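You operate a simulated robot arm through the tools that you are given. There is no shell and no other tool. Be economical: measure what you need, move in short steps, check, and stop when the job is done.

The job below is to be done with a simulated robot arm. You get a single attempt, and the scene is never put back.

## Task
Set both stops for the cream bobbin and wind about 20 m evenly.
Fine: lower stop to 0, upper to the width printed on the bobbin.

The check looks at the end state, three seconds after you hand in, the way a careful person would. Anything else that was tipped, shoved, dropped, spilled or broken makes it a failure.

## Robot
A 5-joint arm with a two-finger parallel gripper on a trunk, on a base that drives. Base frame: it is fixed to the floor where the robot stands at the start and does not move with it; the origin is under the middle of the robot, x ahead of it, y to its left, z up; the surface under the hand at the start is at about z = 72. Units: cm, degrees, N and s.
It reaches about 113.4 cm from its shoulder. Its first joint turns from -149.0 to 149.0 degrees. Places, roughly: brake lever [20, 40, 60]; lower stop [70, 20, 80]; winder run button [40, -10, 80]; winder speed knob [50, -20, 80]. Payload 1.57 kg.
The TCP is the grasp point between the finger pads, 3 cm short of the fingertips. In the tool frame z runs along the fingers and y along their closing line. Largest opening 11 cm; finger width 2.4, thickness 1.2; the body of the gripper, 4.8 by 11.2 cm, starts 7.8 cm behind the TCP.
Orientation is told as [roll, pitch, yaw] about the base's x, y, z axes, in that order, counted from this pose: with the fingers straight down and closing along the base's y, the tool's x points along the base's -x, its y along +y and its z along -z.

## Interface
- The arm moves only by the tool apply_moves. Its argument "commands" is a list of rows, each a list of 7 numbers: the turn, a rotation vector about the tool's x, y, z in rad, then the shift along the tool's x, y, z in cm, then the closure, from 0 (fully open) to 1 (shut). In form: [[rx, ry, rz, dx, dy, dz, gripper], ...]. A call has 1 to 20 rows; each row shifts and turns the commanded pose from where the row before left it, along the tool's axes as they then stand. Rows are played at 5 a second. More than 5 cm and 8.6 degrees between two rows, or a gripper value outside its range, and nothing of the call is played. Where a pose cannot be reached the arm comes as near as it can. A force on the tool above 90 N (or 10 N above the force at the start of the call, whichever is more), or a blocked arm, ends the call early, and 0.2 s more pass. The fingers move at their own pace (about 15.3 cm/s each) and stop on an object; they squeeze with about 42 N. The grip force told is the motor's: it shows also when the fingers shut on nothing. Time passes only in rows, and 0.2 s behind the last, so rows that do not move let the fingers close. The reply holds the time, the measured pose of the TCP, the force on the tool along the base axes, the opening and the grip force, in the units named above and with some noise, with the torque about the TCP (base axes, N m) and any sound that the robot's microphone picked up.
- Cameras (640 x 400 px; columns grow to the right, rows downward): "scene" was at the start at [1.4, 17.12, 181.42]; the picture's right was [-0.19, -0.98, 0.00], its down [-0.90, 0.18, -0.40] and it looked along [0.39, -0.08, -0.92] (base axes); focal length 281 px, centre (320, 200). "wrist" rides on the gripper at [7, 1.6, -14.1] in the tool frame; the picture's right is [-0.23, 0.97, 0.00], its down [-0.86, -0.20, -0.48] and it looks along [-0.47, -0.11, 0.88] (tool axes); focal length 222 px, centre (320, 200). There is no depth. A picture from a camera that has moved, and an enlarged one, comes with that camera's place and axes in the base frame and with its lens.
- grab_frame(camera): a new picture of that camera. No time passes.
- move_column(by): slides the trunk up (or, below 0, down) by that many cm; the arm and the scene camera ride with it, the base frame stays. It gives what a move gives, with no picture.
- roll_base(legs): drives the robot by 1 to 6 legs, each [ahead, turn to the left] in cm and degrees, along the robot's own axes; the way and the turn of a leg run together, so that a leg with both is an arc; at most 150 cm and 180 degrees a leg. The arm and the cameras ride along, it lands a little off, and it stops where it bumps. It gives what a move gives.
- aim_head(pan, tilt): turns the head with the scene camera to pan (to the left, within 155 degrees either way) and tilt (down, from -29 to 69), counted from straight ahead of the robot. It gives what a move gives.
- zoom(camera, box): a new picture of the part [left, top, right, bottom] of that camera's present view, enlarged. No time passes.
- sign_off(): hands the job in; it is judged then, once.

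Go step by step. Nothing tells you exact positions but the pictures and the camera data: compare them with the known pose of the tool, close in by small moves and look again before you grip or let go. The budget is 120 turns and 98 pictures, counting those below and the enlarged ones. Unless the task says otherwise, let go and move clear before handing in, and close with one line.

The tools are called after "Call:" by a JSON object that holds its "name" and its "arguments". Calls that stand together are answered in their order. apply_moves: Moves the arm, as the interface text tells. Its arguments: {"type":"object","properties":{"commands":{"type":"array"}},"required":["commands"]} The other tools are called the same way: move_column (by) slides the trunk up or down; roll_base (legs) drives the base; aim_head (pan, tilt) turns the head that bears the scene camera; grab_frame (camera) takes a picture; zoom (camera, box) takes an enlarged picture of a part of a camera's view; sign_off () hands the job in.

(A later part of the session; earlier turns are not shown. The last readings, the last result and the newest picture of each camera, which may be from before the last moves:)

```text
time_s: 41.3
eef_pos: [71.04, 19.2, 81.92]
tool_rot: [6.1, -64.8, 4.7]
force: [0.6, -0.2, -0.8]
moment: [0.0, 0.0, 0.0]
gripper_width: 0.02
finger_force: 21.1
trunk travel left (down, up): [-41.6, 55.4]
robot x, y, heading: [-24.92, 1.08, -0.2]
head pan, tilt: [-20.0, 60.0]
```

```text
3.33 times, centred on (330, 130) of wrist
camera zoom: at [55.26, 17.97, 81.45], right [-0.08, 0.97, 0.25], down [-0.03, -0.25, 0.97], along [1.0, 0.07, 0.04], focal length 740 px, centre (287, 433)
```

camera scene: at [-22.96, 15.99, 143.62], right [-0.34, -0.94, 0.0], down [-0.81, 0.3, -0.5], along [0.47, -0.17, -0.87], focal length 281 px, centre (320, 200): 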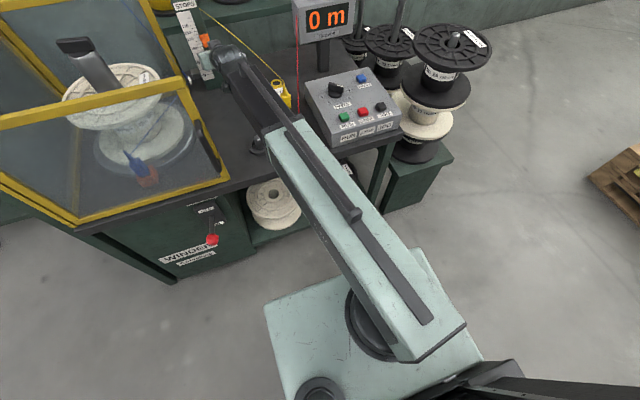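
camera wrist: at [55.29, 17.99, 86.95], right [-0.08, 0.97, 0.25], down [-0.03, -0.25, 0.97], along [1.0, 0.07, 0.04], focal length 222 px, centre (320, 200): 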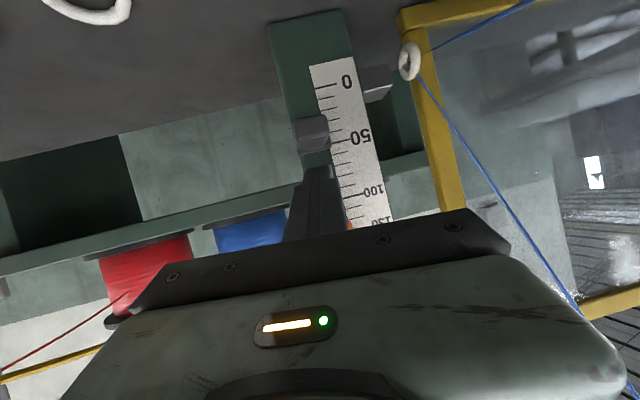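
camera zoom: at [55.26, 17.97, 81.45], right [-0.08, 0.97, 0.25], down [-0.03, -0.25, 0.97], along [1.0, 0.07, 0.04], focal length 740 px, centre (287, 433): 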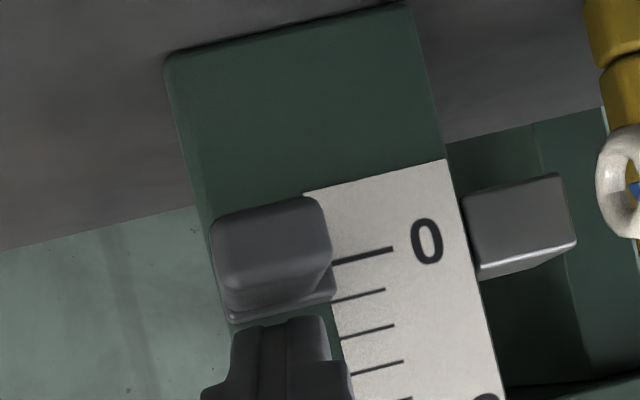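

Call:
{"name": "move_column", "arguments": {"by": -0.35}}

Call:
{"name": "move_column", "arguments": {"by": 2.5}}

Call:
{"name": "apply_moves", "arguments": {"commands": [[0, 0, 0, 1.7, -0.3, -3.6, 1], [0, 0, 0, 1.7, -0.3, -3.6, 1], [0, 0, 0, 1.7, -0.3, -3.6, 1], [0, 0, 0, 0, 0, 0, 0.3], [0, 0, 0, 0, 0, 0, 0.3]]}}

Call:
{"name": "move_column", "arguments": {"by": -4}}

Call:
{"name": "grab_frame", "arguments": {"camera": "wrist"}}

Call:
{"name": "zoom", "arguments": {"camera": "wrist", "box": [290, 110, 390, 200]}}

```text
time_s: 41.9
eef_pos: [70.95, 19.08, 81.67]
tool_rot: [6.2, -64.8, 4.6]
force: [2.0, -0.6, 3.8]
moment: [0.02, -0.11, -0.02]
gripper_width: 0.0
finger_force: 21.3
trunk travel left (down, up): [-41.2, 55.8]
robot x, y, heading: [-24.66, 1.4, 0.1]
head pan, tilt: [-20.0, 60.0]
```

```text
time_s: 42.6
eef_pos: [71.0, 19.18, 84.11]
tool_rot: [6.1, -64.8, 4.8]
force: [0.5, 0.0, 0.7]
moment: [-0.01, 0.03, 0.0]
gripper_width: 0.0
finger_force: 20.8
trunk travel left (down, up): [-43.7, 53.3]
robot x, y, heading: [-25.24, 1.23, -0.1]
head pan, tilt: [-20.0, 60.0]
```

```text
time_s: 43.8
eef_pos: [59.62, 16.48, 84.04]
tool_rot: [6.2, -64.8, 4.7]
force: [-0.4, -0.5, 0.2]
moment: [-0.01, -0.01, -0.02]
gripper_width: 7.71
finger_force: 0.1
trunk travel left (down, up): [-43.7, 53.3]
robot x, y, heading: [-24.85, 1.5, 0.1]
head pan, tilt: [-20.0, 60.0]
```

```text
time_s: 44.6
eef_pos: [59.49, 16.38, 80.14]
tool_rot: [6.1, -64.8, 4.7]
force: [-0.3, -0.8, -0.3]
moment: [0.01, 0.0, 0.0]
gripper_width: 7.71
finger_force: 0.0
trunk travel left (down, up): [-39.7, 57.3]
robot x, y, heading: [-24.66, 1.53, 0.0]
head pan, tilt: [-20.0, 60.0]
```

```text
58 pictures are left
camera wrist: at [43.84, 15.2, 79.6], right [-0.08, 0.97, 0.25], down [-0.03, -0.25, 0.97], along [1.0, 0.07, 0.04], focal length 222 px, centre (320, 200)
```

wrist: 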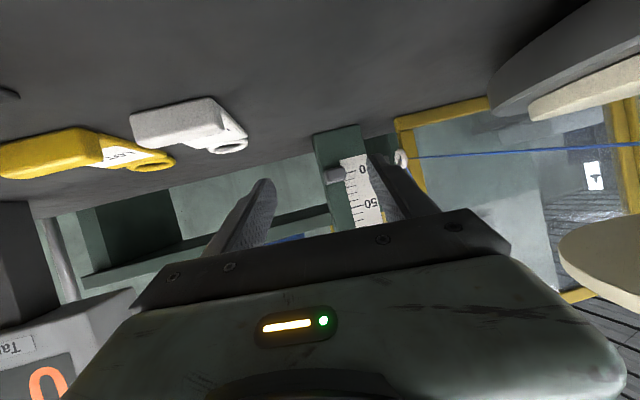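

```text
4.44 times, centred on (340, 155) of wrist
camera zoom: at [43.84, 15.2, 79.6], right [-0.08, 0.97, 0.25], down [-0.03, -0.25, 0.97], along [1.0, 0.07, 0.04], focal length 987 px, centre (231, 400)
```

zoom: 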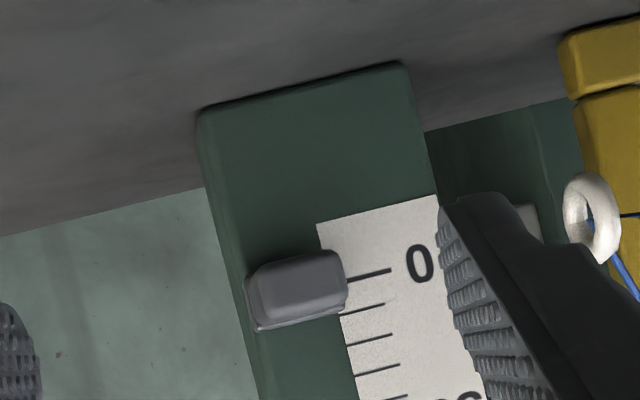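

Both stops are set (130 and 0). Now look at the brake lever and panel.

Call:
{"name": "move_column", "arguments": {"by": 20}}

Call:
{"name": "aim_head", "arguments": {"pan": 15, "tilt": 55}}

Call:
{"name": "grab_frame", "arguments": {"camera": "scene"}}

```text
time_s: 46.8
eef_pos: [59.74, 16.25, 100.11]
tool_rot: [6.1, -64.7, 4.6]
force: [0.1, 0.0, -0.1]
moment: [0.03, -0.03, 0.01]
gripper_width: 7.7
finger_force: 0.0
trunk travel left (down, up): [-59.7, 37.3]
robot x, y, heading: [-24.65, 1.17, -0.0]
head pan, tilt: [-20.0, 60.0]
```

```text
time_s: 47.8
eef_pos: [59.67, 16.39, 100.23]
tool_rot: [6.0, -64.7, 4.7]
force: [-0.3, 0.1, 0.3]
moment: [0.0, 0.01, 0.0]
gripper_width: 7.69
finger_force: 0.2
trunk travel left (down, up): [-59.7, 37.3]
robot x, y, heading: [-25.02, 1.32, -0.1]
head pan, tilt: [15.0, 55.0]
```

```text
56 pictures are left
camera scene: at [-22.27, 20.13, 156.87], right [0.26, -0.97, 0.0], down [-0.79, -0.21, -0.57], along [0.55, 0.15, -0.82], focal length 281 px, centre (320, 200)
```

scene: 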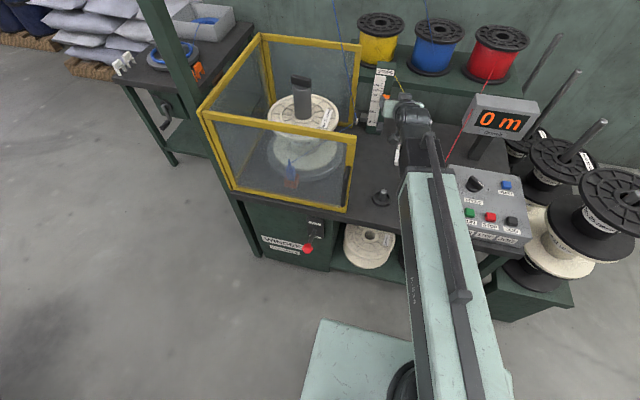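

Call:
{"name": "zoom", "arguments": {"camera": "scene", "box": [285, 205, 345, 265]}}

Call:
{"name": "zoom", "arguments": {"camera": "scene", "box": [250, 60, 370, 220]}}

Call:
{"name": "zoom", "arguments": {"camera": "scene", "box": [440, 160, 540, 260]}}

```text
6.67 times, centred on (315, 235) of scene
camera zoom: at [-22.27, 20.13, 156.87], right [0.26, -0.97, 0.0], down [-0.79, -0.21, -0.57], along [0.55, 0.15, -0.82], focal length 1873 px, centre (353, -33)
```

zoom: 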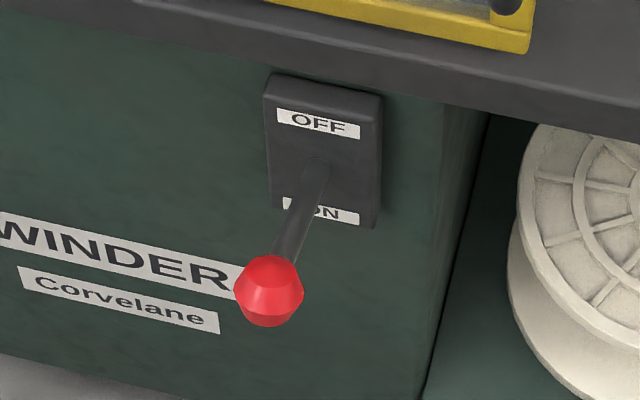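

```text
2.50 times, centred on (310, 140) of scene
camera zoom: at [-22.27, 20.13, 156.87], right [0.26, -0.97, 0.0], down [-0.79, -0.21, -0.57], along [0.55, 0.15, -0.82], focal length 702 px, centre (345, 350)
```

zoom: 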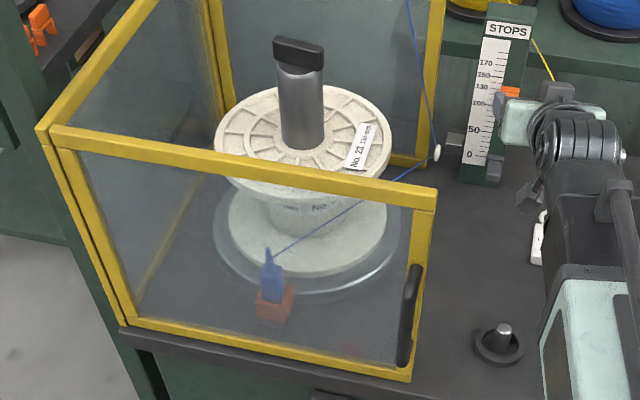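

```text
4.00 times, centred on (490, 210) of scene
camera zoom: at [-22.27, 20.13, 156.87], right [0.26, -0.97, 0.0], down [-0.79, -0.21, -0.57], along [0.55, 0.15, -0.82], focal length 1124 px, centre (-360, 160)
```

zoom: 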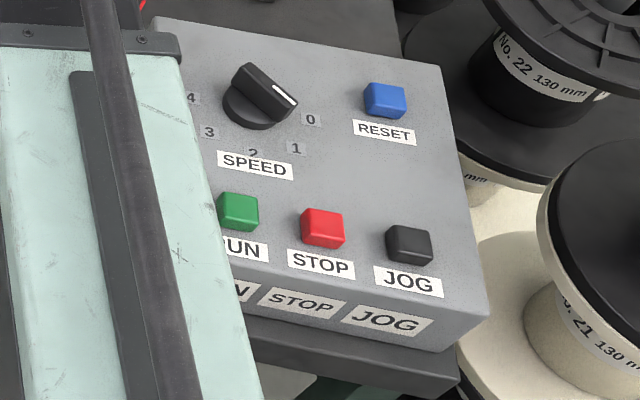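

The blue end sits in an orange holder near the drive plate; I want to see from above whether it is on the plate. Brake shows ON, so it must be released later. I'll raise up and bring the wrist camera over the guard.

Call:
{"name": "move_column", "arguments": {"by": 37}}

Call:
{"name": "apply_moves", "arguments": {"commands": [[0, 0.141, 0, 0, 0, 0, 0.3], [0, 0.141, 0, 0, 0, 0, 0.3], [0, 0.141, 0, 0, 0, 0, 0.3], [0, 0.141, 0, 0, 0, 0, 0.3], [0, 0.141, 0, 0, 0, 0, 0.3], [0, 0.141, 0, 0, 0, 0, 0.3], [0, 0.141, 0, 0, 0, 0, 0.3], [0, 0.141, 0, 0, 0, 0, 0.3], [0, 0, 0, 3.14, 2.83, 0, 0.3], [0, 0, 0, 3.14, 2.83, 0, 0.3], [0, 0, 0, 3.14, 2.83, 0, 0.3], [0, 0, 0, 3.14, 2.83, 0, 0.3], [0, 0, 0, 3.14, 2.83, 0, 0.3], [0, 0, 0, 3.14, 2.83, 0, 0.3], [0, 0, 0, 3.14, 2.83, 0, 0.3], [0, 0, 0, 3.14, 2.83, 0, 0.3]]}}

Call:
{"name": "grab_frame", "arguments": {"camera": "wrist"}}

```text
time_s: 51.4
eef_pos: [59.55, 16.31, 137.06]
tool_rot: [6.0, -64.7, 4.7]
force: [0.2, 0.4, -0.6]
moment: [-0.01, 0.0, -0.01]
gripper_width: 7.69
finger_force: 0.0
trunk travel left (down, up): [-96.7, 0.3]
robot x, y, heading: [-24.58, 0.96, -0.0]
head pan, tilt: [15.0, 55.0]
```

```text
time_s: 54.8
eef_pos: [30.73, 34.39, 123.49]
tool_rot: [2.6, 0.0, 10.2]
force: [-0.2, 0.0, 0.3]
moment: [-0.04, -0.01, 0.01]
gripper_width: 7.68
finger_force: 0.1
out of reach, approached as far as the arm can: row 1, 2, 3, 4, 5, 6, 7, 9, 12
trunk travel left (down, up): [-96.7, 0.3]
robot x, y, heading: [-25.17, 1.23, 0.2]
head pan, tilt: [15.0, 55.0]
```

```text
52 pictures are left
camera wrist: at [23.71, 34.06, 137.35], right [0.05, 1.0, 0.04], down [0.88, -0.07, 0.47], along [0.47, 0.02, -0.88], focal length 222 px, centre (320, 200)
```

wrist: 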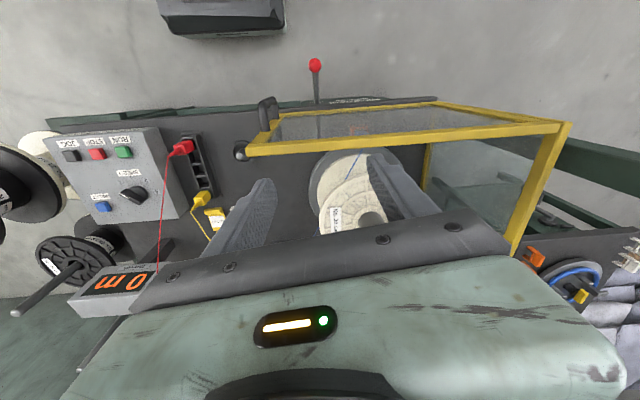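

Call:
{"name": "apply_moves", "arguments": {"commands": [[0, 0, 0, -3.7, 2.0, 0, 0], [0, 0, 0, -3.7, 2.0, 0, 0], [0, 0, 0, -3.7, 2.0, 0, 0]]}}

Call:
{"name": "grab_frame", "arguments": {"camera": "wrist"}}

```text
time_s: 55.6
eef_pos: [40.79, 42.42, 123.34]
tool_rot: [2.6, -0.3, 10.2]
force: [0.2, -0.3, 0.2]
moment: [-0.03, 0.01, 0.01]
gripper_width: 11.0
finger_force: 0.0
out of reach, approached as far as the arm can: row 1
trunk travel left (down, up): [-96.7, 0.3]
robot x, y, heading: [-25.08, 1.19, -0.0]
head pan, tilt: [15.0, 55.0]
```

```text
51 pictures are left
camera wrist: at [33.69, 42.21, 137.29], right [0.05, 1.0, 0.04], down [0.88, -0.07, 0.47], along [0.47, 0.02, -0.88], focal length 222 px, centre (320, 200)
```

wrist: 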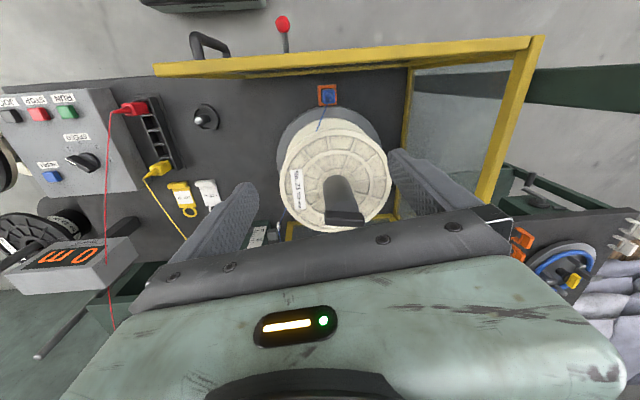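

Call:
{"name": "zoom", "arguments": {"camera": "wrist", "box": [270, 70, 400, 160]}}

Call:
{"name": "zoom", "arguments": {"camera": "wrist", "box": [150, 10, 430, 110]}}

```text
4.44 times, centred on (335, 115) of wrist
camera zoom: at [33.69, 42.21, 137.29], right [0.05, 1.0, 0.04], down [0.88, -0.07, 0.47], along [0.47, 0.02, -0.88], focal length 987 px, centre (253, 578)
```

zoom: 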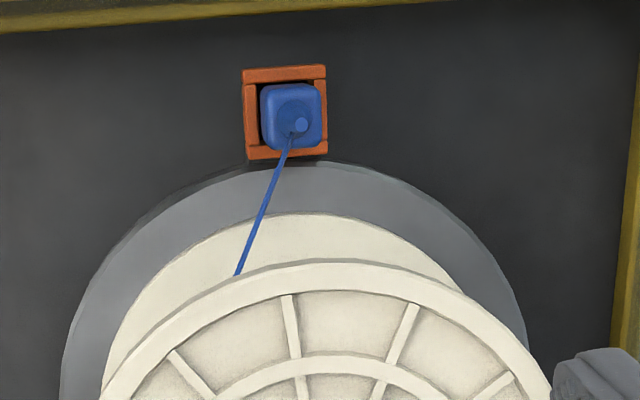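

```text
2.29 times, centred on (290, 60) of wrist
camera zoom: at [33.69, 42.21, 137.29], right [0.05, 1.0, 0.04], down [0.88, -0.07, 0.47], along [0.47, 0.02, -0.88], focal length 508 px, centre (389, 520)
```

zoom: 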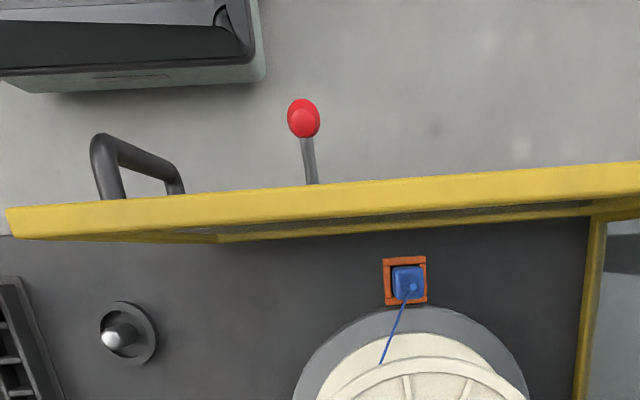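

The blue end is plugged into the winder's socket, so blue is loaded. Next the brake (ON now): knob at about (19.5, 36.5, 61.5). Back off 20 cm and lower for a look.

Call:
{"name": "roll_base", "arguments": {"legs": [[-21, 0]]}}

Call:
{"name": "move_column", "arguments": {"by": -42}}

Call:
{"name": "grab_frame", "arguments": {"camera": "wrist"}}

Call:
{"name": "grab_frame", "arguments": {"camera": "scene"}}

```text
time_s: 57.2
eef_pos: [19.67, 42.4, 123.58]
tool_rot: [2.5, -0.2, 9.9]
force: [0.3, 0.0, 0.1]
moment: [-0.02, -0.01, 0.02]
gripper_width: 10.97
finger_force: 0.1
trunk travel left (down, up): [-96.7, 0.3]
robot x, y, heading: [-45.86, 1.72, -0.1]
head pan, tilt: [15.0, 55.0]
```

```text
refused: -42 is not a number from -40 to 40
```

```text
48 pictures are left
camera wrist: at [12.6, 42.04, 137.38], right [0.05, 1.0, 0.05], down [0.88, -0.07, 0.47], along [0.47, 0.01, -0.88], focal length 222 px, centre (320, 200)
```

wrist: 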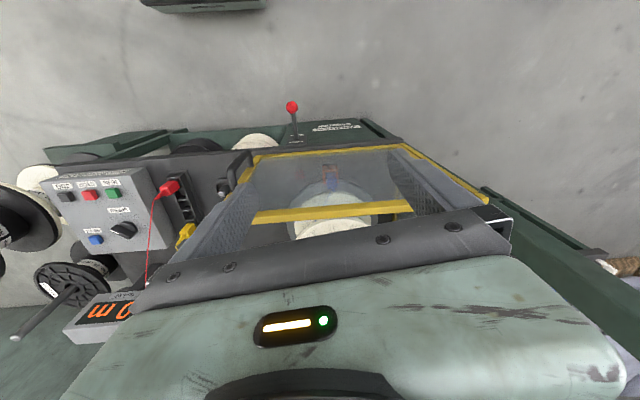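

```text
47 pictures are left
camera scene: at [-43.37, 20.14, 193.88], right [0.26, -0.97, 0.0], down [-0.79, -0.21, -0.57], along [0.55, 0.15, -0.82], focal length 281 px, centre (320, 200)
```

scene: 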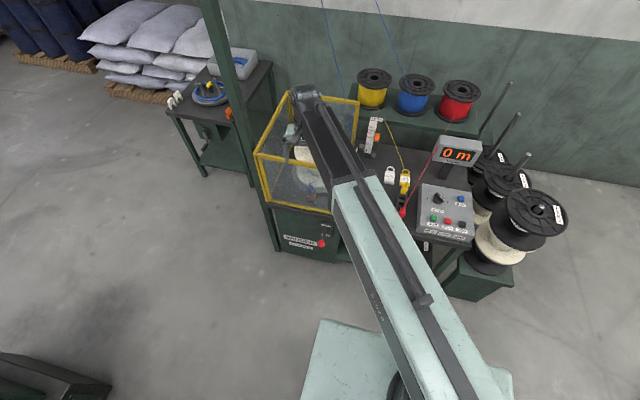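

Call:
{"name": "apply_moves", "arguments": {"commands": [[0, 0, 0, 2.93, -2.3, 0, 0.3], [0, 0, 0, 2.93, -2.3, 0, 0.3], [0, 0, 0, 0, 0, 0, 0.3]]}}

Call:
{"name": "move_column", "arguments": {"by": -38}}

Call:
{"name": "grab_frame", "arguments": {"camera": "wrist"}}

```text
time_s: 58.0
eef_pos: [14.98, 36.72, 123.41]
tool_rot: [2.5, -0.1, 10.2]
force: [0.1, 0.1, -0.1]
moment: [0.01, 0.0, 0.0]
gripper_width: 7.69
finger_force: 0.0
trunk travel left (down, up): [-96.7, 0.3]
robot x, y, heading: [-45.91, 1.14, -0.0]
head pan, tilt: [15.0, 55.0]
```

```text
time_s: 61.7
eef_pos: [14.87, 36.63, 85.45]
tool_rot: [2.6, -0.2, 10.1]
force: [-0.1, -0.9, 0.3]
moment: [-0.04, -0.03, 0.0]
gripper_width: 7.68
finger_force: 0.0
trunk travel left (down, up): [-58.7, 38.3]
robot x, y, heading: [-45.71, 1.47, 0.1]
head pan, tilt: [15.0, 55.0]
```

```text
46 pictures are left
camera wrist: at [7.86, 36.38, 99.34], right [0.05, 1.0, 0.05], down [0.88, -0.07, 0.47], along [0.47, 0.01, -0.88], focal length 222 px, centre (320, 200)
```

wrist: 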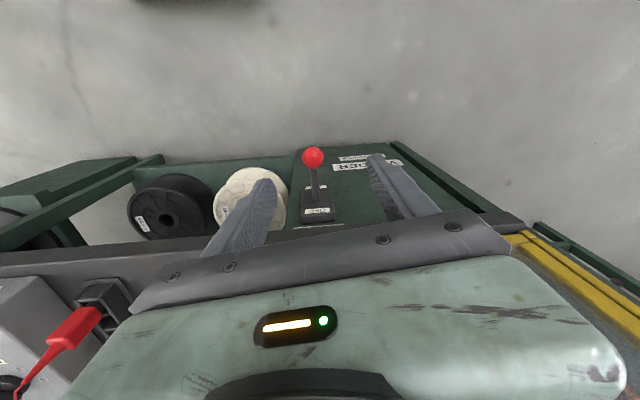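

Call:
{"name": "zoom", "arguments": {"camera": "wrist", "box": [275, 130, 365, 230]}}

Call:
{"name": "aim_head", "arguments": {"pan": 12, "tilt": 50}}

Call:
{"name": "grab_frame", "arguments": {"camera": "scene"}}

```text
4.00 times, centred on (320, 180) of wrist
camera zoom: at [7.86, 36.38, 99.34], right [0.05, 1.0, 0.05], down [0.88, -0.07, 0.47], along [0.47, 0.01, -0.88], focal length 888 px, centre (320, 280)
```

zoom: 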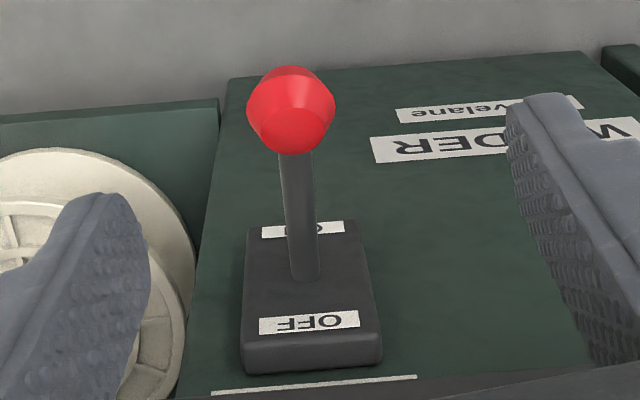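

```text
time_s: 62.3
eef_pos: [14.87, 36.73, 85.43]
tool_rot: [2.6, -0.2, 10.1]
force: [-0.1, 0.3, 0.3]
moment: [0.01, -0.04, -0.02]
gripper_width: 7.73
finger_force: 0.1
trunk travel left (down, up): [-58.7, 38.3]
robot x, y, heading: [-46.03, 1.41, -0.2]
head pan, tilt: [12.0, 50.0]
```

```text
44 pictures are left
camera scene: at [-42.64, 19.88, 156.52], right [0.21, -0.98, 0.0], down [-0.75, -0.16, -0.64], along [0.63, 0.13, -0.77], focal length 281 px, centre (320, 200)
```

scene: 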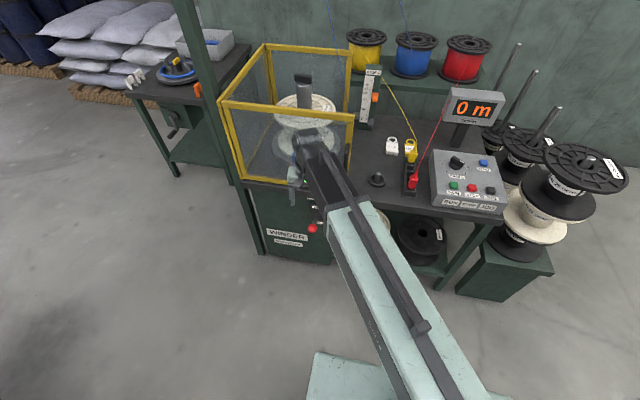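

I need a level side view to judge the lever's angle. Back off 15 cm, tilt the hand and lower.

Call:
{"name": "roll_base", "arguments": {"legs": [[-17, 0]]}}

Call:
{"name": "apply_moves", "arguments": {"commands": [[-0.0587, -0.135, 0, 0, 0, 0, 0.3], [-0.0587, -0.135, 0, 0, 0, 0, 0.3], [-0.0587, -0.135, 0, 0, 0, 0, 0.3], [-0.0587, -0.135, 0, 0, 0, 0, 0.3], [-0.0587, -0.135, 0, 0, 0, 0, 0.3], [-0.0587, -0.135, 0, 0, 0, 0, 0.3], [-0.0587, -0.135, 0, 0, 0, 0, 0.3]]}}

```text
time_s: 63.8
eef_pos: [-2.31, 36.6, 85.44]
tool_rot: [2.7, -0.2, 10.0]
force: [0.6, 0.2, -0.3]
moment: [-0.04, -0.02, -0.01]
gripper_width: 7.71
finger_force: 0.1
trunk travel left (down, up): [-58.7, 38.3]
robot x, y, heading: [-63.35, 1.26, 0.1]
head pan, tilt: [12.0, 50.0]
```

```text
time_s: 65.4
eef_pos: [3.75, 40.22, 97.38]
tool_rot: [37.6, -51.3, -9.7]
force: [0.6, 1.4, 0.6]
moment: [0.0, 0.02, 0.01]
gripper_width: 7.67
finger_force: 0.1
out of reach, approached as far as the arm can: row 1, 2, 3, 4, 5, 6, 7
trunk travel left (down, up): [-58.7, 38.3]
robot x, y, heading: [-62.85, 1.15, 0.3]
head pan, tilt: [12.0, 50.0]
```

Call:
{"name": "move_column", "arguments": {"by": -35}}

Call:
{"name": "grab_frame", "arguments": {"camera": "wrist"}}

```text
time_s: 68.8
eef_pos: [3.7, 40.22, 62.34]
tool_rot: [37.4, -51.2, -9.7]
force: [-0.4, 0.3, -0.6]
moment: [0.03, 0.0, -0.01]
gripper_width: 7.71
finger_force: 0.1
trunk travel left (down, up): [-23.7, 73.3]
robot x, y, heading: [-63.11, 1.29, -0.2]
head pan, tilt: [12.0, 50.0]
```

```text
43 pictures are left
camera wrist: at [-11.19, 35.34, 64.32], right [-0.18, 0.82, 0.55], down [0.26, -0.5, 0.83], along [0.95, 0.29, -0.12], focal length 222 px, centre (320, 200)
```

wrist: 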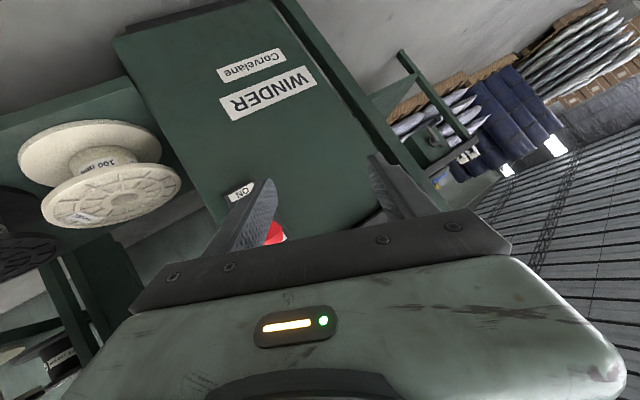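

Call:
{"name": "move_column", "arguments": {"by": 7}}

Call:
{"name": "apply_moves", "arguments": {"commands": [[0, 0, 0, 0, 0, 0, 0], [0, 0, 0, 0, 0, 0, 0]]}}

Call:
{"name": "zoom", "arguments": {"camera": "wrist", "box": [180, 120, 340, 240]}}

```text
time_s: 69.9
eef_pos: [3.67, 40.17, 69.3]
tool_rot: [37.5, -51.1, -9.7]
force: [0.0, -0.8, 0.5]
moment: [-0.02, 0.02, 0.0]
gripper_width: 7.7
finger_force: 0.0
trunk travel left (down, up): [-30.7, 66.3]
robot x, y, heading: [-62.88, 1.25, -0.2]
head pan, tilt: [12.0, 50.0]
```

```text
time_s: 70.5
eef_pos: [3.67, 40.17, 69.38]
tool_rot: [37.6, -51.1, -9.8]
force: [-0.7, 0.2, -0.5]
moment: [0.01, -0.03, -0.02]
gripper_width: 11.0
finger_force: 0.1
trunk travel left (down, up): [-30.7, 66.3]
robot x, y, heading: [-62.77, 1.29, -0.3]
head pan, tilt: [12.0, 50.0]
```

```text
3.33 times, centred on (260, 180) of wrist
camera zoom: at [-11.19, 35.34, 71.31], right [-0.18, 0.82, 0.55], down [0.26, -0.5, 0.83], along [0.95, 0.29, -0.12], focal length 740 px, centre (520, 267)
```

zoom: 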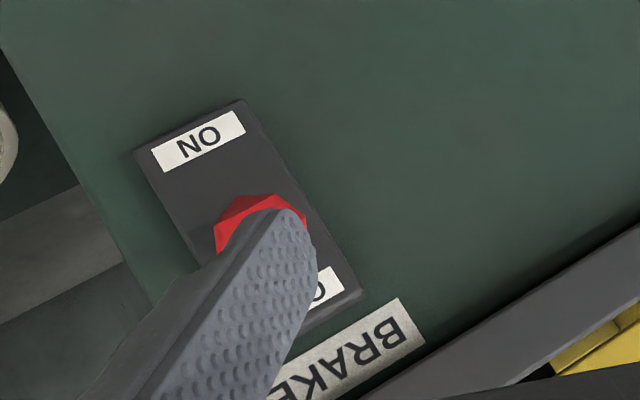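

The knob stands above the pivot, i.e. brake is already OFF (my earlier reading was parallax). So next: go to the panel and press RUN, ready to press STOP.

Call:
{"name": "move_column", "arguments": {"by": 38}}

Call:
{"name": "apply_moves", "arguments": {"commands": [[0.0587, 0.135, 0, 0, 0, 0, 1], [0.0587, 0.135, 0, 0, 0, 0, 1], [0.0587, 0.135, 0, 0, 0, 0, 1], [0.0587, 0.135, 0, 0, 0, 0, 1], [0.0587, 0.135, 0, 0, 0, 0, 1], [0.0587, 0.135, 0, 0, 0, 0, 1], [0.0587, 0.135, 0, 0, 0, 0, 1], [0, 0, 0, 0, -4.8, 0, 1], [0, 0, 0, 0, -4.8, 0, 1], [0, 0, 0, 0, -4.8, 0, 1], [0, 0, 0, 0, -4.8, 0, 1], [0, 0, 0, 0, -4.8, 0, 1], [0, 0, 0, 0, -4.8, 0, 1], [0, 0, 0, 0, -4.8, 0, 1], [0, 0, 0, 0, -4.8, 0, 1], [0, 0, 0, 0, -4.8, 0, 1], [0, 0, 0, 0, -4.8, 0, 1], [0, 0, 0, 0, 0, 0, 1]]}}

Call:
{"name": "aim_head", "arguments": {"pan": -5, "tilt": 50}}

Call:
{"name": "grab_frame", "arguments": {"camera": "scene"}}

```text
time_s: 74.2
eef_pos: [3.68, 40.24, 107.37]
tool_rot: [37.6, -51.1, -9.7]
force: [0.3, 1.2, -0.7]
moment: [-0.01, -0.01, 0.01]
gripper_width: 10.97
finger_force: 0.1
trunk travel left (down, up): [-68.7, 28.3]
robot x, y, heading: [-63.25, 1.27, -0.2]
head pan, tilt: [12.0, 50.0]
```

```text
time_s: 78.0
eef_pos: [11.85, -7.16, 95.34]
tool_rot: [2.7, 0.0, 10.0]
force: [-0.3, 0.0, 0.7]
moment: [0.01, -0.02, 0.04]
gripper_width: 0.0
finger_force: 21.1
out of reach, approached as far as the arm can: row 1, 2, 3, 4, 5, 6, 7, 9, 12, 14, 16, 17
trunk travel left (down, up): [-68.7, 28.3]
robot x, y, heading: [-62.83, 1.36, -0.2]
head pan, tilt: [12.0, 50.0]
```

```text
time_s: 78.8
eef_pos: [11.96, -7.14, 95.38]
tool_rot: [2.5, 0.0, 9.9]
force: [-0.1, -0.8, -0.9]
moment: [0.0, 0.04, 0.0]
gripper_width: 0.0
finger_force: 21.2
trunk travel left (down, up): [-68.7, 28.3]
robot x, y, heading: [-63.1, 1.37, -0.3]
head pan, tilt: [-5.0, 50.0]
```

```text
41 pictures are left
camera scene: at [-59.73, 17.63, 166.53], right [-0.09, -1.0, 0.0], down [-0.76, 0.07, -0.64], along [0.64, -0.06, -0.77], focal length 281 px, centre (320, 200)
```

scene: 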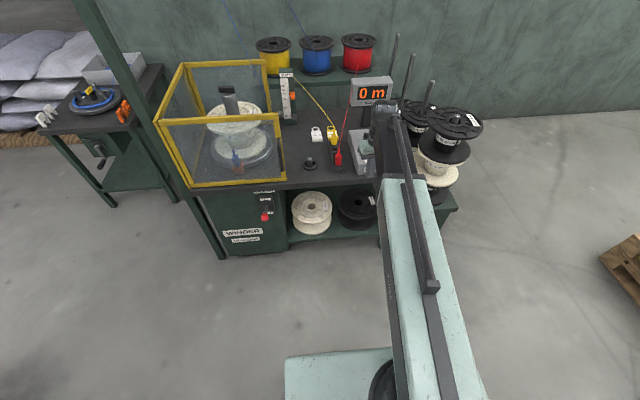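

Call:
{"name": "apply_moves", "arguments": {"commands": [[0, 0, 0, -3.93, -1.88, 0, 1], [0, 0, 0, -3.93, -1.88, 0, 1], [0, 0, 0, -3.93, -1.88, 0, 1], [0, 0, 0, -3.93, -1.88, 0, 1], [0, 0, 0, -3.93, -1.88, 0, 1], [0, 0, 0, -3.93, -1.88, 0, 1], [0, 0, 0, 0, 0, 0, 1]]}}

Call:
{"name": "grab_frame", "arguments": {"camera": "wrist"}}

Call:
{"name": "grab_frame", "arguments": {"camera": "scene"}}

```text
time_s: 80.4
eef_pos: [30.09, -12.52, 95.4]
tool_rot: [2.5, 0.0, 10.1]
force: [-0.8, 0.9, 1.0]
moment: [-0.04, 0.01, 0.0]
gripper_width: 0.0
finger_force: 21.6
out of reach, approached as far as the arm can: row 5, 6
trunk travel left (down, up): [-68.7, 28.3]
robot x, y, heading: [-63.29, 1.33, -0.2]
head pan, tilt: [-5.0, 50.0]
```

```text
40 pictures are left
camera wrist: at [23.19, -12.69, 109.33], right [0.05, 1.0, 0.04], down [0.88, -0.07, 0.47], along [0.47, 0.01, -0.88], focal length 222 px, centre (320, 200)
```

wrist: 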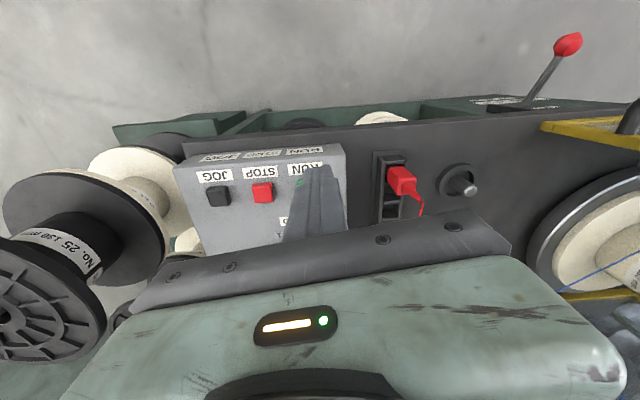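

```text
39 pictures are left
camera scene: at [-59.71, 17.62, 166.53], right [-0.09, -1.0, 0.0], down [-0.76, 0.07, -0.64], along [0.64, -0.06, -0.77], focal length 281 px, centre (320, 200)
```

scene: 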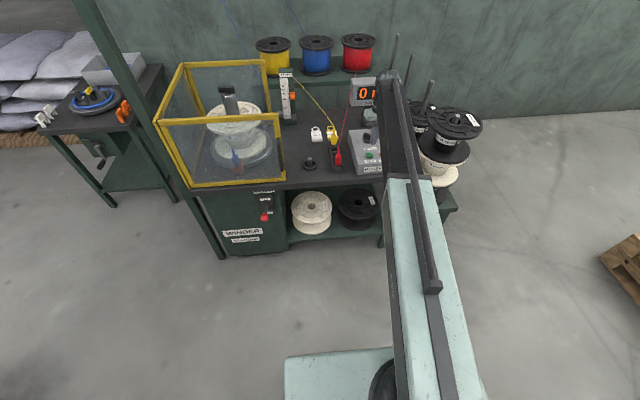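

Call:
{"name": "roll_base", "arguments": {"legs": [[10, 0]]}}

```text
time_s: 81.5
eef_pos: [40.01, -12.44, 95.33]
tool_rot: [2.5, -0.2, 10.0]
force: [0.2, -0.9, -0.4]
moment: [0.03, 0.0, 0.0]
gripper_width: 0.0
finger_force: 21.3
trunk travel left (down, up): [-68.7, 28.3]
robot x, y, heading: [-53.34, 1.11, -0.2]
head pan, tilt: [-5.0, 50.0]
```

Call:
{"name": "apply_moves", "arguments": {"commands": [[0, 0, 0, 3.29, -1.35, 0, 1], [0, 0, 0, 0, 0, 0, 1]]}}

Call:
{"name": "move_column", "arguments": {"by": -9}}

Call:
{"name": "grab_frame", "arguments": {"camera": "wrist"}}

Call:
{"name": "zoom", "arguments": {"camera": "scene", "box": [310, 60, 450, 200]}}

```text
time_s: 82.1
eef_pos: [37.15, -14.36, 95.52]
tool_rot: [2.5, -0.1, 10.0]
force: [0.9, -0.3, -0.8]
moment: [0.02, -0.03, -0.03]
gripper_width: 0.0
finger_force: 21.2
trunk travel left (down, up): [-68.7, 28.3]
robot x, y, heading: [-53.37, 1.42, 0.1]
head pan, tilt: [-5.0, 50.0]
```

```text
time_s: 83.4
eef_pos: [37.11, -14.38, 86.39]
tool_rot: [2.5, -0.1, 9.9]
force: [0.5, -1.0, -0.6]
moment: [0.01, 0.01, 0.01]
gripper_width: 0.03
finger_force: 21.2
trunk travel left (down, up): [-59.7, 37.3]
robot x, y, heading: [-52.93, 1.06, 0.1]
head pan, tilt: [-5.0, 50.0]
```

```text
38 pictures are left
camera wrist: at [30.09, -14.6, 100.34], right [0.05, 1.0, 0.04], down [0.88, -0.07, 0.47], along [0.47, 0.01, -0.88], focal length 222 px, centre (320, 200)
```

wrist: 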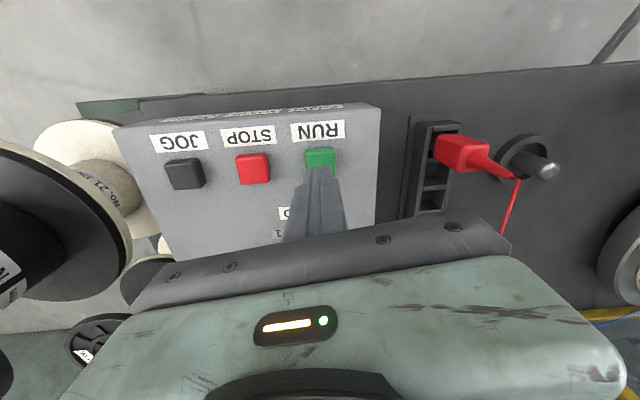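

```text
2.86 times, centred on (380, 130) of scene
camera zoom: at [-49.88, 17.6, 157.53], right [-0.09, -1.0, 0.0], down [-0.76, 0.07, -0.64], along [0.64, -0.06, -0.77], focal length 803 px, centre (149, 400)
```

zoom: 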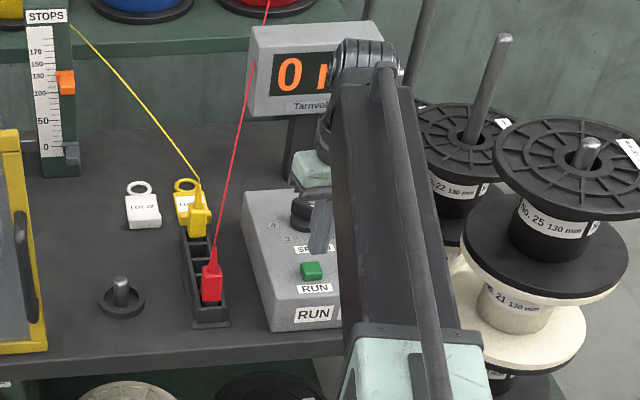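

Fingertip is over RUN. Press gently.

Call:
{"name": "apply_moves", "arguments": {"commands": [[0, 0, 0, 0.5, 0.2, 0.5, 1], [0, 0, 0, 0, 0, 0.8, 1], [0, 0, 0, 0, 0, 0.8, 1], [0, 0, 0, 0, 0, 0.4, 1], [0, 0, 0, 0, 0, 0.2, 1]]}}

Call:
{"name": "zoom", "arguments": {"camera": "wrist", "box": [230, 100, 410, 220]}}

```text
time_s: 84.6
eef_pos: [36.54, -14.2, 86.34]
tool_rot: [2.6, 0.0, 9.9]
force: [0.1, 0.1, 0.1]
moment: [0.0, -0.02, 0.03]
gripper_width: 0.0
finger_force: 21.1
out of reach, approached as far as the arm can: row 1, 2, 3, 4
trunk travel left (down, up): [-59.7, 37.3]
robot x, y, heading: [-53.15, 1.54, 0.0]
head pan, tilt: [-5.0, 50.0]
```

```text
3.33 times, centred on (320, 160) of wrist
camera zoom: at [29.54, -14.47, 100.33], right [0.05, 1.0, 0.04], down [0.88, -0.07, 0.47], along [0.47, 0.01, -0.88], focal length 740 px, centre (320, 333)
```

zoom: 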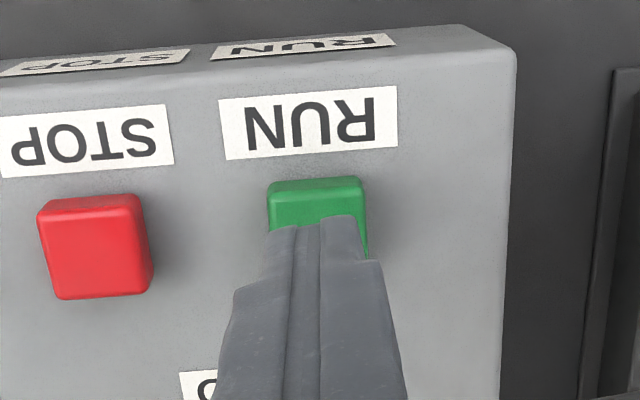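

The arm can't go lower on its own here, so I press with the column.

Call:
{"name": "move_column", "arguments": {"by": -2.4}}

Call:
{"name": "move_column", "arguments": {"by": -0.6}}

Call:
{"name": "zoom", "arguments": {"camera": "wrist", "box": [230, 100, 410, 220]}}

```text
time_s: 85.3
eef_pos: [36.68, -14.24, 83.99]
tool_rot: [2.5, -0.2, 10.0]
force: [0.8, 0.6, -0.2]
moment: [0.0, 0.02, -0.04]
gripper_width: 0.01
finger_force: 21.3
trunk travel left (down, up): [-57.3, 39.7]
robot x, y, heading: [-53.36, 1.3, -0.0]
head pan, tilt: [-5.0, 50.0]
```

```text
time_s: 85.8
eef_pos: [36.49, -14.22, 83.52]
tool_rot: [2.6, 0.0, 9.9]
force: [0.2, -0.2, 1.2]
moment: [0.0, -0.03, -0.02]
gripper_width: 0.0
finger_force: 21.5
trunk travel left (down, up): [-56.7, 40.3]
robot x, y, heading: [-53.37, 0.86, 0.0]
head pan, tilt: [-5.0, 50.0]
```

```text
3.33 times, centred on (320, 160) of wrist
camera zoom: at [29.53, -14.47, 97.35], right [0.05, 1.0, 0.04], down [0.88, -0.07, 0.47], along [0.47, 0.01, -0.88], focal length 740 px, centre (320, 333)
```

zoom: 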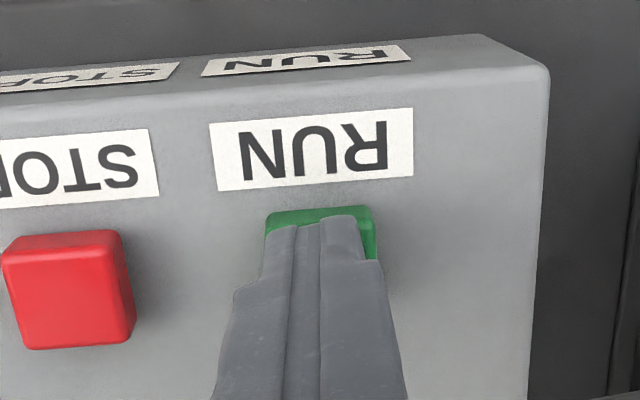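

Call:
{"name": "move_column", "arguments": {"by": -0.6}}

Call:
{"name": "zoom", "arguments": {"camera": "scene", "box": [310, 50, 430, 180]}}

```text
time_s: 86.4
eef_pos: [36.52, -14.27, 82.96]
tool_rot: [2.5, -0.2, 10.0]
force: [4.9, -0.9, 14.8]
moment: [-0.05, -0.16, -0.01]
gripper_width: 0.0
finger_force: 21.5
trunk travel left (down, up): [-56.1, 40.9]
robot x, y, heading: [-53.1, 1.27, -0.2]
head pan, tilt: [-5.0, 50.0]
heard: click
```

```text
3.08 times, centred on (370, 115) of scene
camera zoom: at [-50.01, 17.62, 153.95], right [-0.09, -1.0, 0.0], down [-0.76, 0.07, -0.64], along [0.64, -0.06, -0.77], focal length 865 px, centre (166, 462)
```

zoom: 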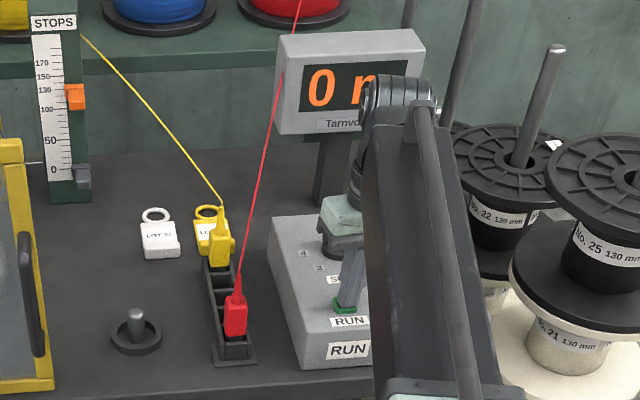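

Clicked. Release and watch whether it runs.

Call:
{"name": "move_column", "arguments": {"by": 3}}

Call:
{"name": "zoom", "arguments": {"camera": "scene", "box": [310, 50, 430, 180]}}

```text
time_s: 87.1
eef_pos: [36.59, -14.18, 85.86]
tool_rot: [2.5, -0.1, 10.0]
force: [0.1, 0.9, 0.1]
moment: [0.04, 0.03, 0.03]
gripper_width: 0.0
finger_force: 20.7
trunk travel left (down, up): [-59.1, 37.9]
robot x, y, heading: [-53.43, 1.33, -0.3]
head pan, tilt: [-5.0, 50.0]
```

```text
3.08 times, centred on (370, 115) of scene
camera zoom: at [-49.86, 17.6, 156.93], right [-0.09, -1.0, 0.0], down [-0.76, 0.07, -0.64], along [0.64, -0.06, -0.77], focal length 865 px, centre (166, 462)
```

zoom: 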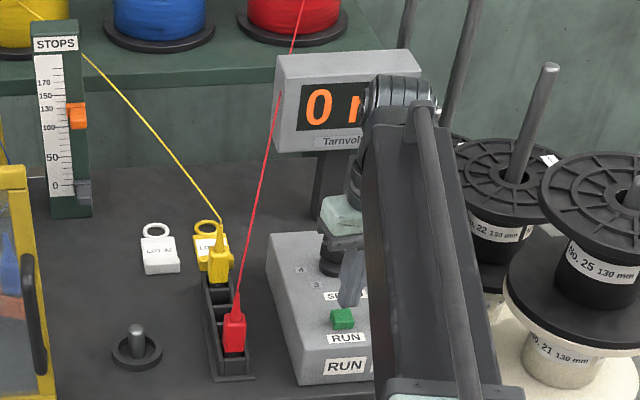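

No motor sound yet. I'll move over to STOP meanwhile and look again at counter and bobbin.

Call:
{"name": "apply_moves", "arguments": {"commands": [[0, 0, 0, 0.3, -3.15, 0, 1], [0, 0, 0, 0.3, -3.15, 0, 1], [0, 0, 0, 0, 0, 0, 1], [0, 0, 0, 0, 0, 0, 1], [0, 0, 0, 0, 0, 0, 1]]}}

Call:
{"name": "grab_frame", "arguments": {"camera": "scene"}}

```text
time_s: 88.3
eef_pos: [37.05, -20.41, 85.86]
tool_rot: [2.6, -0.1, 10.0]
force: [-1.3, -0.2, -0.1]
moment: [0.03, 0.0, 0.01]
gripper_width: 0.0
finger_force: 21.3
trunk travel left (down, up): [-59.1, 37.9]
robot x, y, heading: [-53.02, 1.32, -0.1]
head pan, tilt: [-5.0, 50.0]
```

```text
32 pictures are left
camera scene: at [-49.87, 17.6, 156.93], right [-0.09, -1.0, 0.0], down [-0.76, 0.07, -0.64], along [0.64, -0.06, -0.77], focal length 281 px, centre (320, 200)
```

scene: 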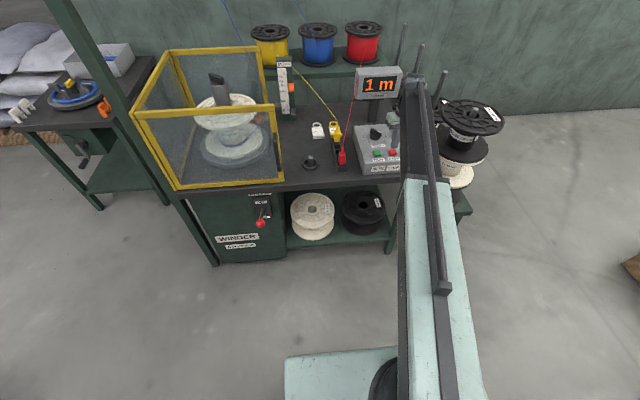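

It is running: 1 m shown and the plate is turning. Wait 2 s to measure the rate.

Call:
{"name": "apply_moves", "arguments": {"commands": [[0, 0, 0, 0, 0, 0, 1], [0, 0, 0, 0, 0, 0, 1], [0, 0, 0, 0, 0, 0, 1], [0, 0, 0, 0, 0, 0, 1], [0, 0, 0, 0, 0, 0, 1], [0, 0, 0, 0, 0, 0, 1], [0, 0, 0, 0, 0, 0, 1], [0, 0, 0, 0, 0, 0, 1], [0, 0, 0, 0, 0, 0, 1]]}}

Call:
{"name": "grab_frame", "arguments": {"camera": "scene"}}

Call:
{"name": "zoom", "arguments": {"camera": "scene", "box": [130, 40, 310, 200]}}

```text
time_s: 90.3
eef_pos: [37.05, -20.5, 85.76]
tool_rot: [2.5, -0.1, 10.0]
force: [-0.1, 0.5, -0.3]
moment: [0.02, 0.01, 0.02]
gripper_width: 0.0
finger_force: 21.3
trunk travel left (down, up): [-59.1, 37.9]
robot x, y, heading: [-53.09, 1.05, -0.1]
head pan, tilt: [-5.0, 50.0]
```

```text
31 pictures are left
camera scene: at [-49.87, 17.6, 156.93], right [-0.09, -1.0, 0.0], down [-0.76, 0.07, -0.64], along [0.64, -0.06, -0.77], focal length 281 px, centre (320, 200)
```

scene: 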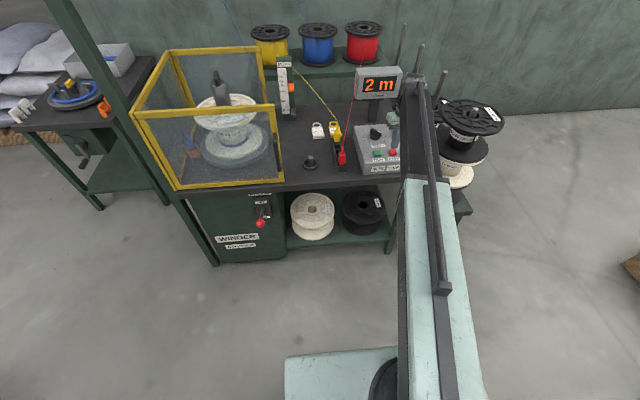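

```text
2.50 times, centred on (220, 120) of scene
camera zoom: at [-49.87, 17.6, 156.93], right [-0.09, -1.0, 0.0], down [-0.76, 0.07, -0.64], along [0.64, -0.06, -0.77], focal length 702 px, centre (570, 400)
```

zoom: 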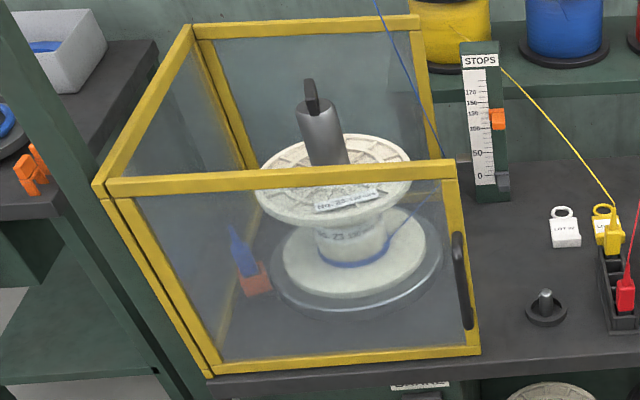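

Winding works at roughly 0.6 m/s, laying from the bottom. Keep waiting.

Call:
{"name": "apply_moves", "arguments": {"commands": [[0, 0, 0, 0, 0, 0, 1], [0, 0, 0, 0, 0, 0, 1], [0, 0, 0, 0, 0, 0, 1], [0, 0, 0, 0, 0, 0, 1], [0, 0, 0, 0, 0, 0, 1], [0, 0, 0, 0, 0, 0, 1], [0, 0, 0, 0, 0, 0, 1], [0, 0, 0, 0, 0, 0, 1], [0, 0, 0, 0, 0, 0, 1], [0, 0, 0, 0, 0, 0, 1], [0, 0, 0, 0, 0, 0, 1], [0, 0, 0, 0, 0, 0, 1], [0, 0, 0, 0, 0, 0, 1], [0, 0, 0, 0, 0, 0, 1], [0, 0, 0, 0, 0, 0, 1], [0, 0, 0, 0, 0, 0, 1], [0, 0, 0, 0, 0, 0, 1], [0, 0, 0, 0, 0, 0, 1], [0, 0, 0, 0, 0, 0, 1], [0, 0, 0, 0, 0, 0, 1]]}}

Call:
{"name": "grab_frame", "arguments": {"camera": "scene"}}

```text
time_s: 94.5
eef_pos: [37.12, -20.45, 85.91]
tool_rot: [2.5, -0.1, 10.0]
force: [-0.8, -0.3, 0.4]
moment: [0.01, -0.01, -0.01]
gripper_width: 0.0
finger_force: 21.6
trunk travel left (down, up): [-59.1, 37.9]
robot x, y, heading: [-52.93, 1.39, -0.2]
head pan, tilt: [-5.0, 50.0]
```

```text
29 pictures are left
camera scene: at [-49.87, 17.6, 156.93], right [-0.09, -1.0, 0.0], down [-0.76, 0.07, -0.64], along [0.64, -0.06, -0.77], focal length 281 px, centre (320, 200)
```

scene: 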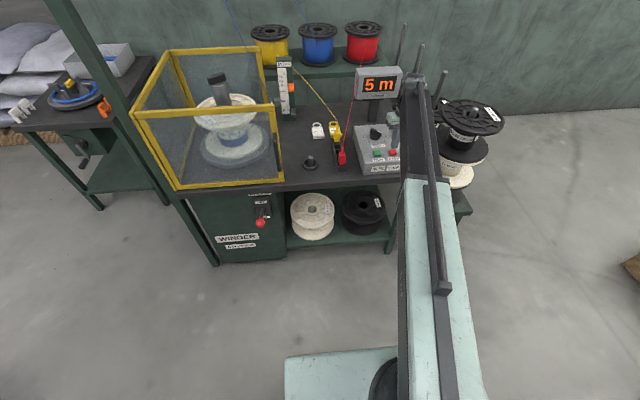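

Call:
{"name": "apply_moves", "arguments": {"commands": [[0, 0, 0, 0, 0, 0, 1], [0, 0, 0, 0, 0, 0, 1], [0, 0, 0, 0, 0, 0, 1], [0, 0, 0, 0, 0, 0, 1], [0, 0, 0, 0, 0, 0, 1], [0, 0, 0, 0, 0, 0, 1], [0, 0, 0, 0, 0, 0, 1], [0, 0, 0, 0, 0, 0, 1], [0, 0, 0, 0, 0, 0, 1], [0, 0, 0, 0, 0, 0, 1], [0, 0, 0, 0, 0, 0, 1], [0, 0, 0, 0, 0, 0, 1], [0, 0, 0, 0, 0, 0, 1], [0, 0, 0, 0, 0, 0, 1], [0, 0, 0, 0, 0, 0, 1], [0, 0, 0, 0, 0, 0, 1], [0, 0, 0, 0, 0, 0, 1], [0, 0, 0, 0, 0, 0, 1], [0, 0, 0, 0, 0, 0, 1], [0, 0, 0, 0, 0, 0, 1]]}}

Call:
{"name": "apply_moves", "arguments": {"commands": [[0, 0, 0, 0, 0, 0, 1], [0, 0, 0, 0, 0, 0, 1], [0, 0, 0, 0, 0, 0, 1], [0, 0, 0, 0, 0, 0, 1], [0, 0, 0, 0, 0, 0, 1], [0, 0, 0, 0, 0, 0, 1], [0, 0, 0, 0, 0, 0, 1], [0, 0, 0, 0, 0, 0, 1], [0, 0, 0, 0, 0, 0, 1], [0, 0, 0, 0, 0, 0, 1], [0, 0, 0, 0, 0, 0, 1], [0, 0, 0, 0, 0, 0, 1], [0, 0, 0, 0, 0, 0, 1], [0, 0, 0, 0, 0, 0, 1], [0, 0, 0, 0, 0, 0, 1], [0, 0, 0, 0, 0, 0, 1], [0, 0, 0, 0, 0, 0, 1], [0, 0, 0, 0, 0, 0, 1], [0, 0, 0, 0, 0, 0, 1], [0, 0, 0, 0, 0, 0, 1]]}}

Call:
{"name": "move_column", "arguments": {"by": -1.5}}

Call:
{"name": "zoom", "arguments": {"camera": "scene", "box": [130, 40, 420, 200]}}

Call:
{"name": "zoom", "arguments": {"camera": "wrist", "box": [230, 100, 410, 220]}}

```text
time_s: 98.7
eef_pos: [37.09, -20.48, 85.84]
tool_rot: [2.5, -0.2, 10.0]
force: [0.1, 0.0, -0.7]
moment: [-0.01, 0.02, 0.01]
gripper_width: 0.0
finger_force: 21.3
trunk travel left (down, up): [-59.1, 37.9]
robot x, y, heading: [-53.03, 1.33, -0.2]
head pan, tilt: [-5.0, 50.0]
```

```text
time_s: 102.9
eef_pos: [37.2, -20.55, 85.73]
tool_rot: [2.5, -0.1, 10.0]
force: [0.2, -0.6, 0.3]
moment: [-0.03, 0.0, -0.03]
gripper_width: 0.0
finger_force: 21.4
trunk travel left (down, up): [-59.1, 37.9]
robot x, y, heading: [-52.84, 1.4, -0.1]
head pan, tilt: [-5.0, 50.0]
```

```text
time_s: 103.5
eef_pos: [37.15, -20.48, 84.18]
tool_rot: [2.5, 0.0, 10.1]
force: [0.1, 0.6, -0.9]
moment: [-0.01, 0.0, 0.02]
gripper_width: 0.0
finger_force: 20.8
trunk travel left (down, up): [-57.6, 39.4]
robot x, y, heading: [-53.33, 1.27, -0.0]
head pan, tilt: [-5.0, 50.0]
```

```text
2.21 times, centred on (275, 120) of scene
camera zoom: at [-49.88, 17.6, 155.42], right [-0.09, -1.0, 0.0], down [-0.76, 0.07, -0.64], along [0.64, -0.06, -0.77], focal length 620 px, centre (419, 377)
```

zoom: 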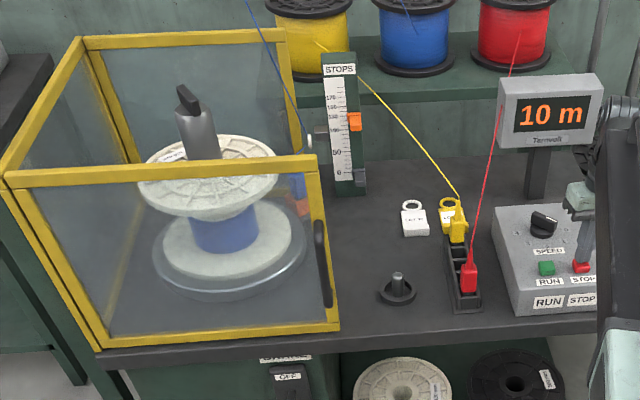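

```text
3.33 times, centred on (320, 160) of wrist
camera zoom: at [30.08, -20.69, 98.23], right [0.05, 1.0, 0.04], down [0.88, -0.07, 0.47], along [0.47, 0.01, -0.88], focal length 740 px, centre (320, 333)
```

zoom: 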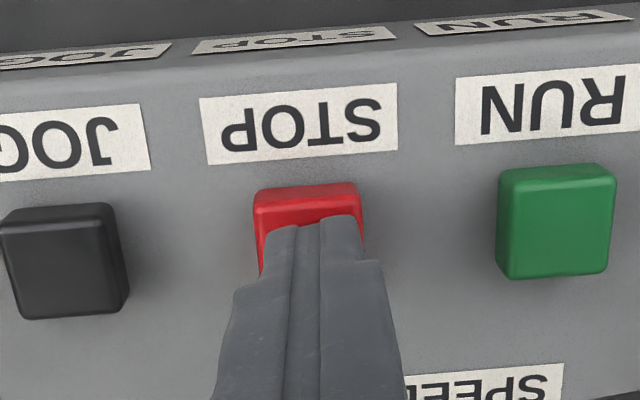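

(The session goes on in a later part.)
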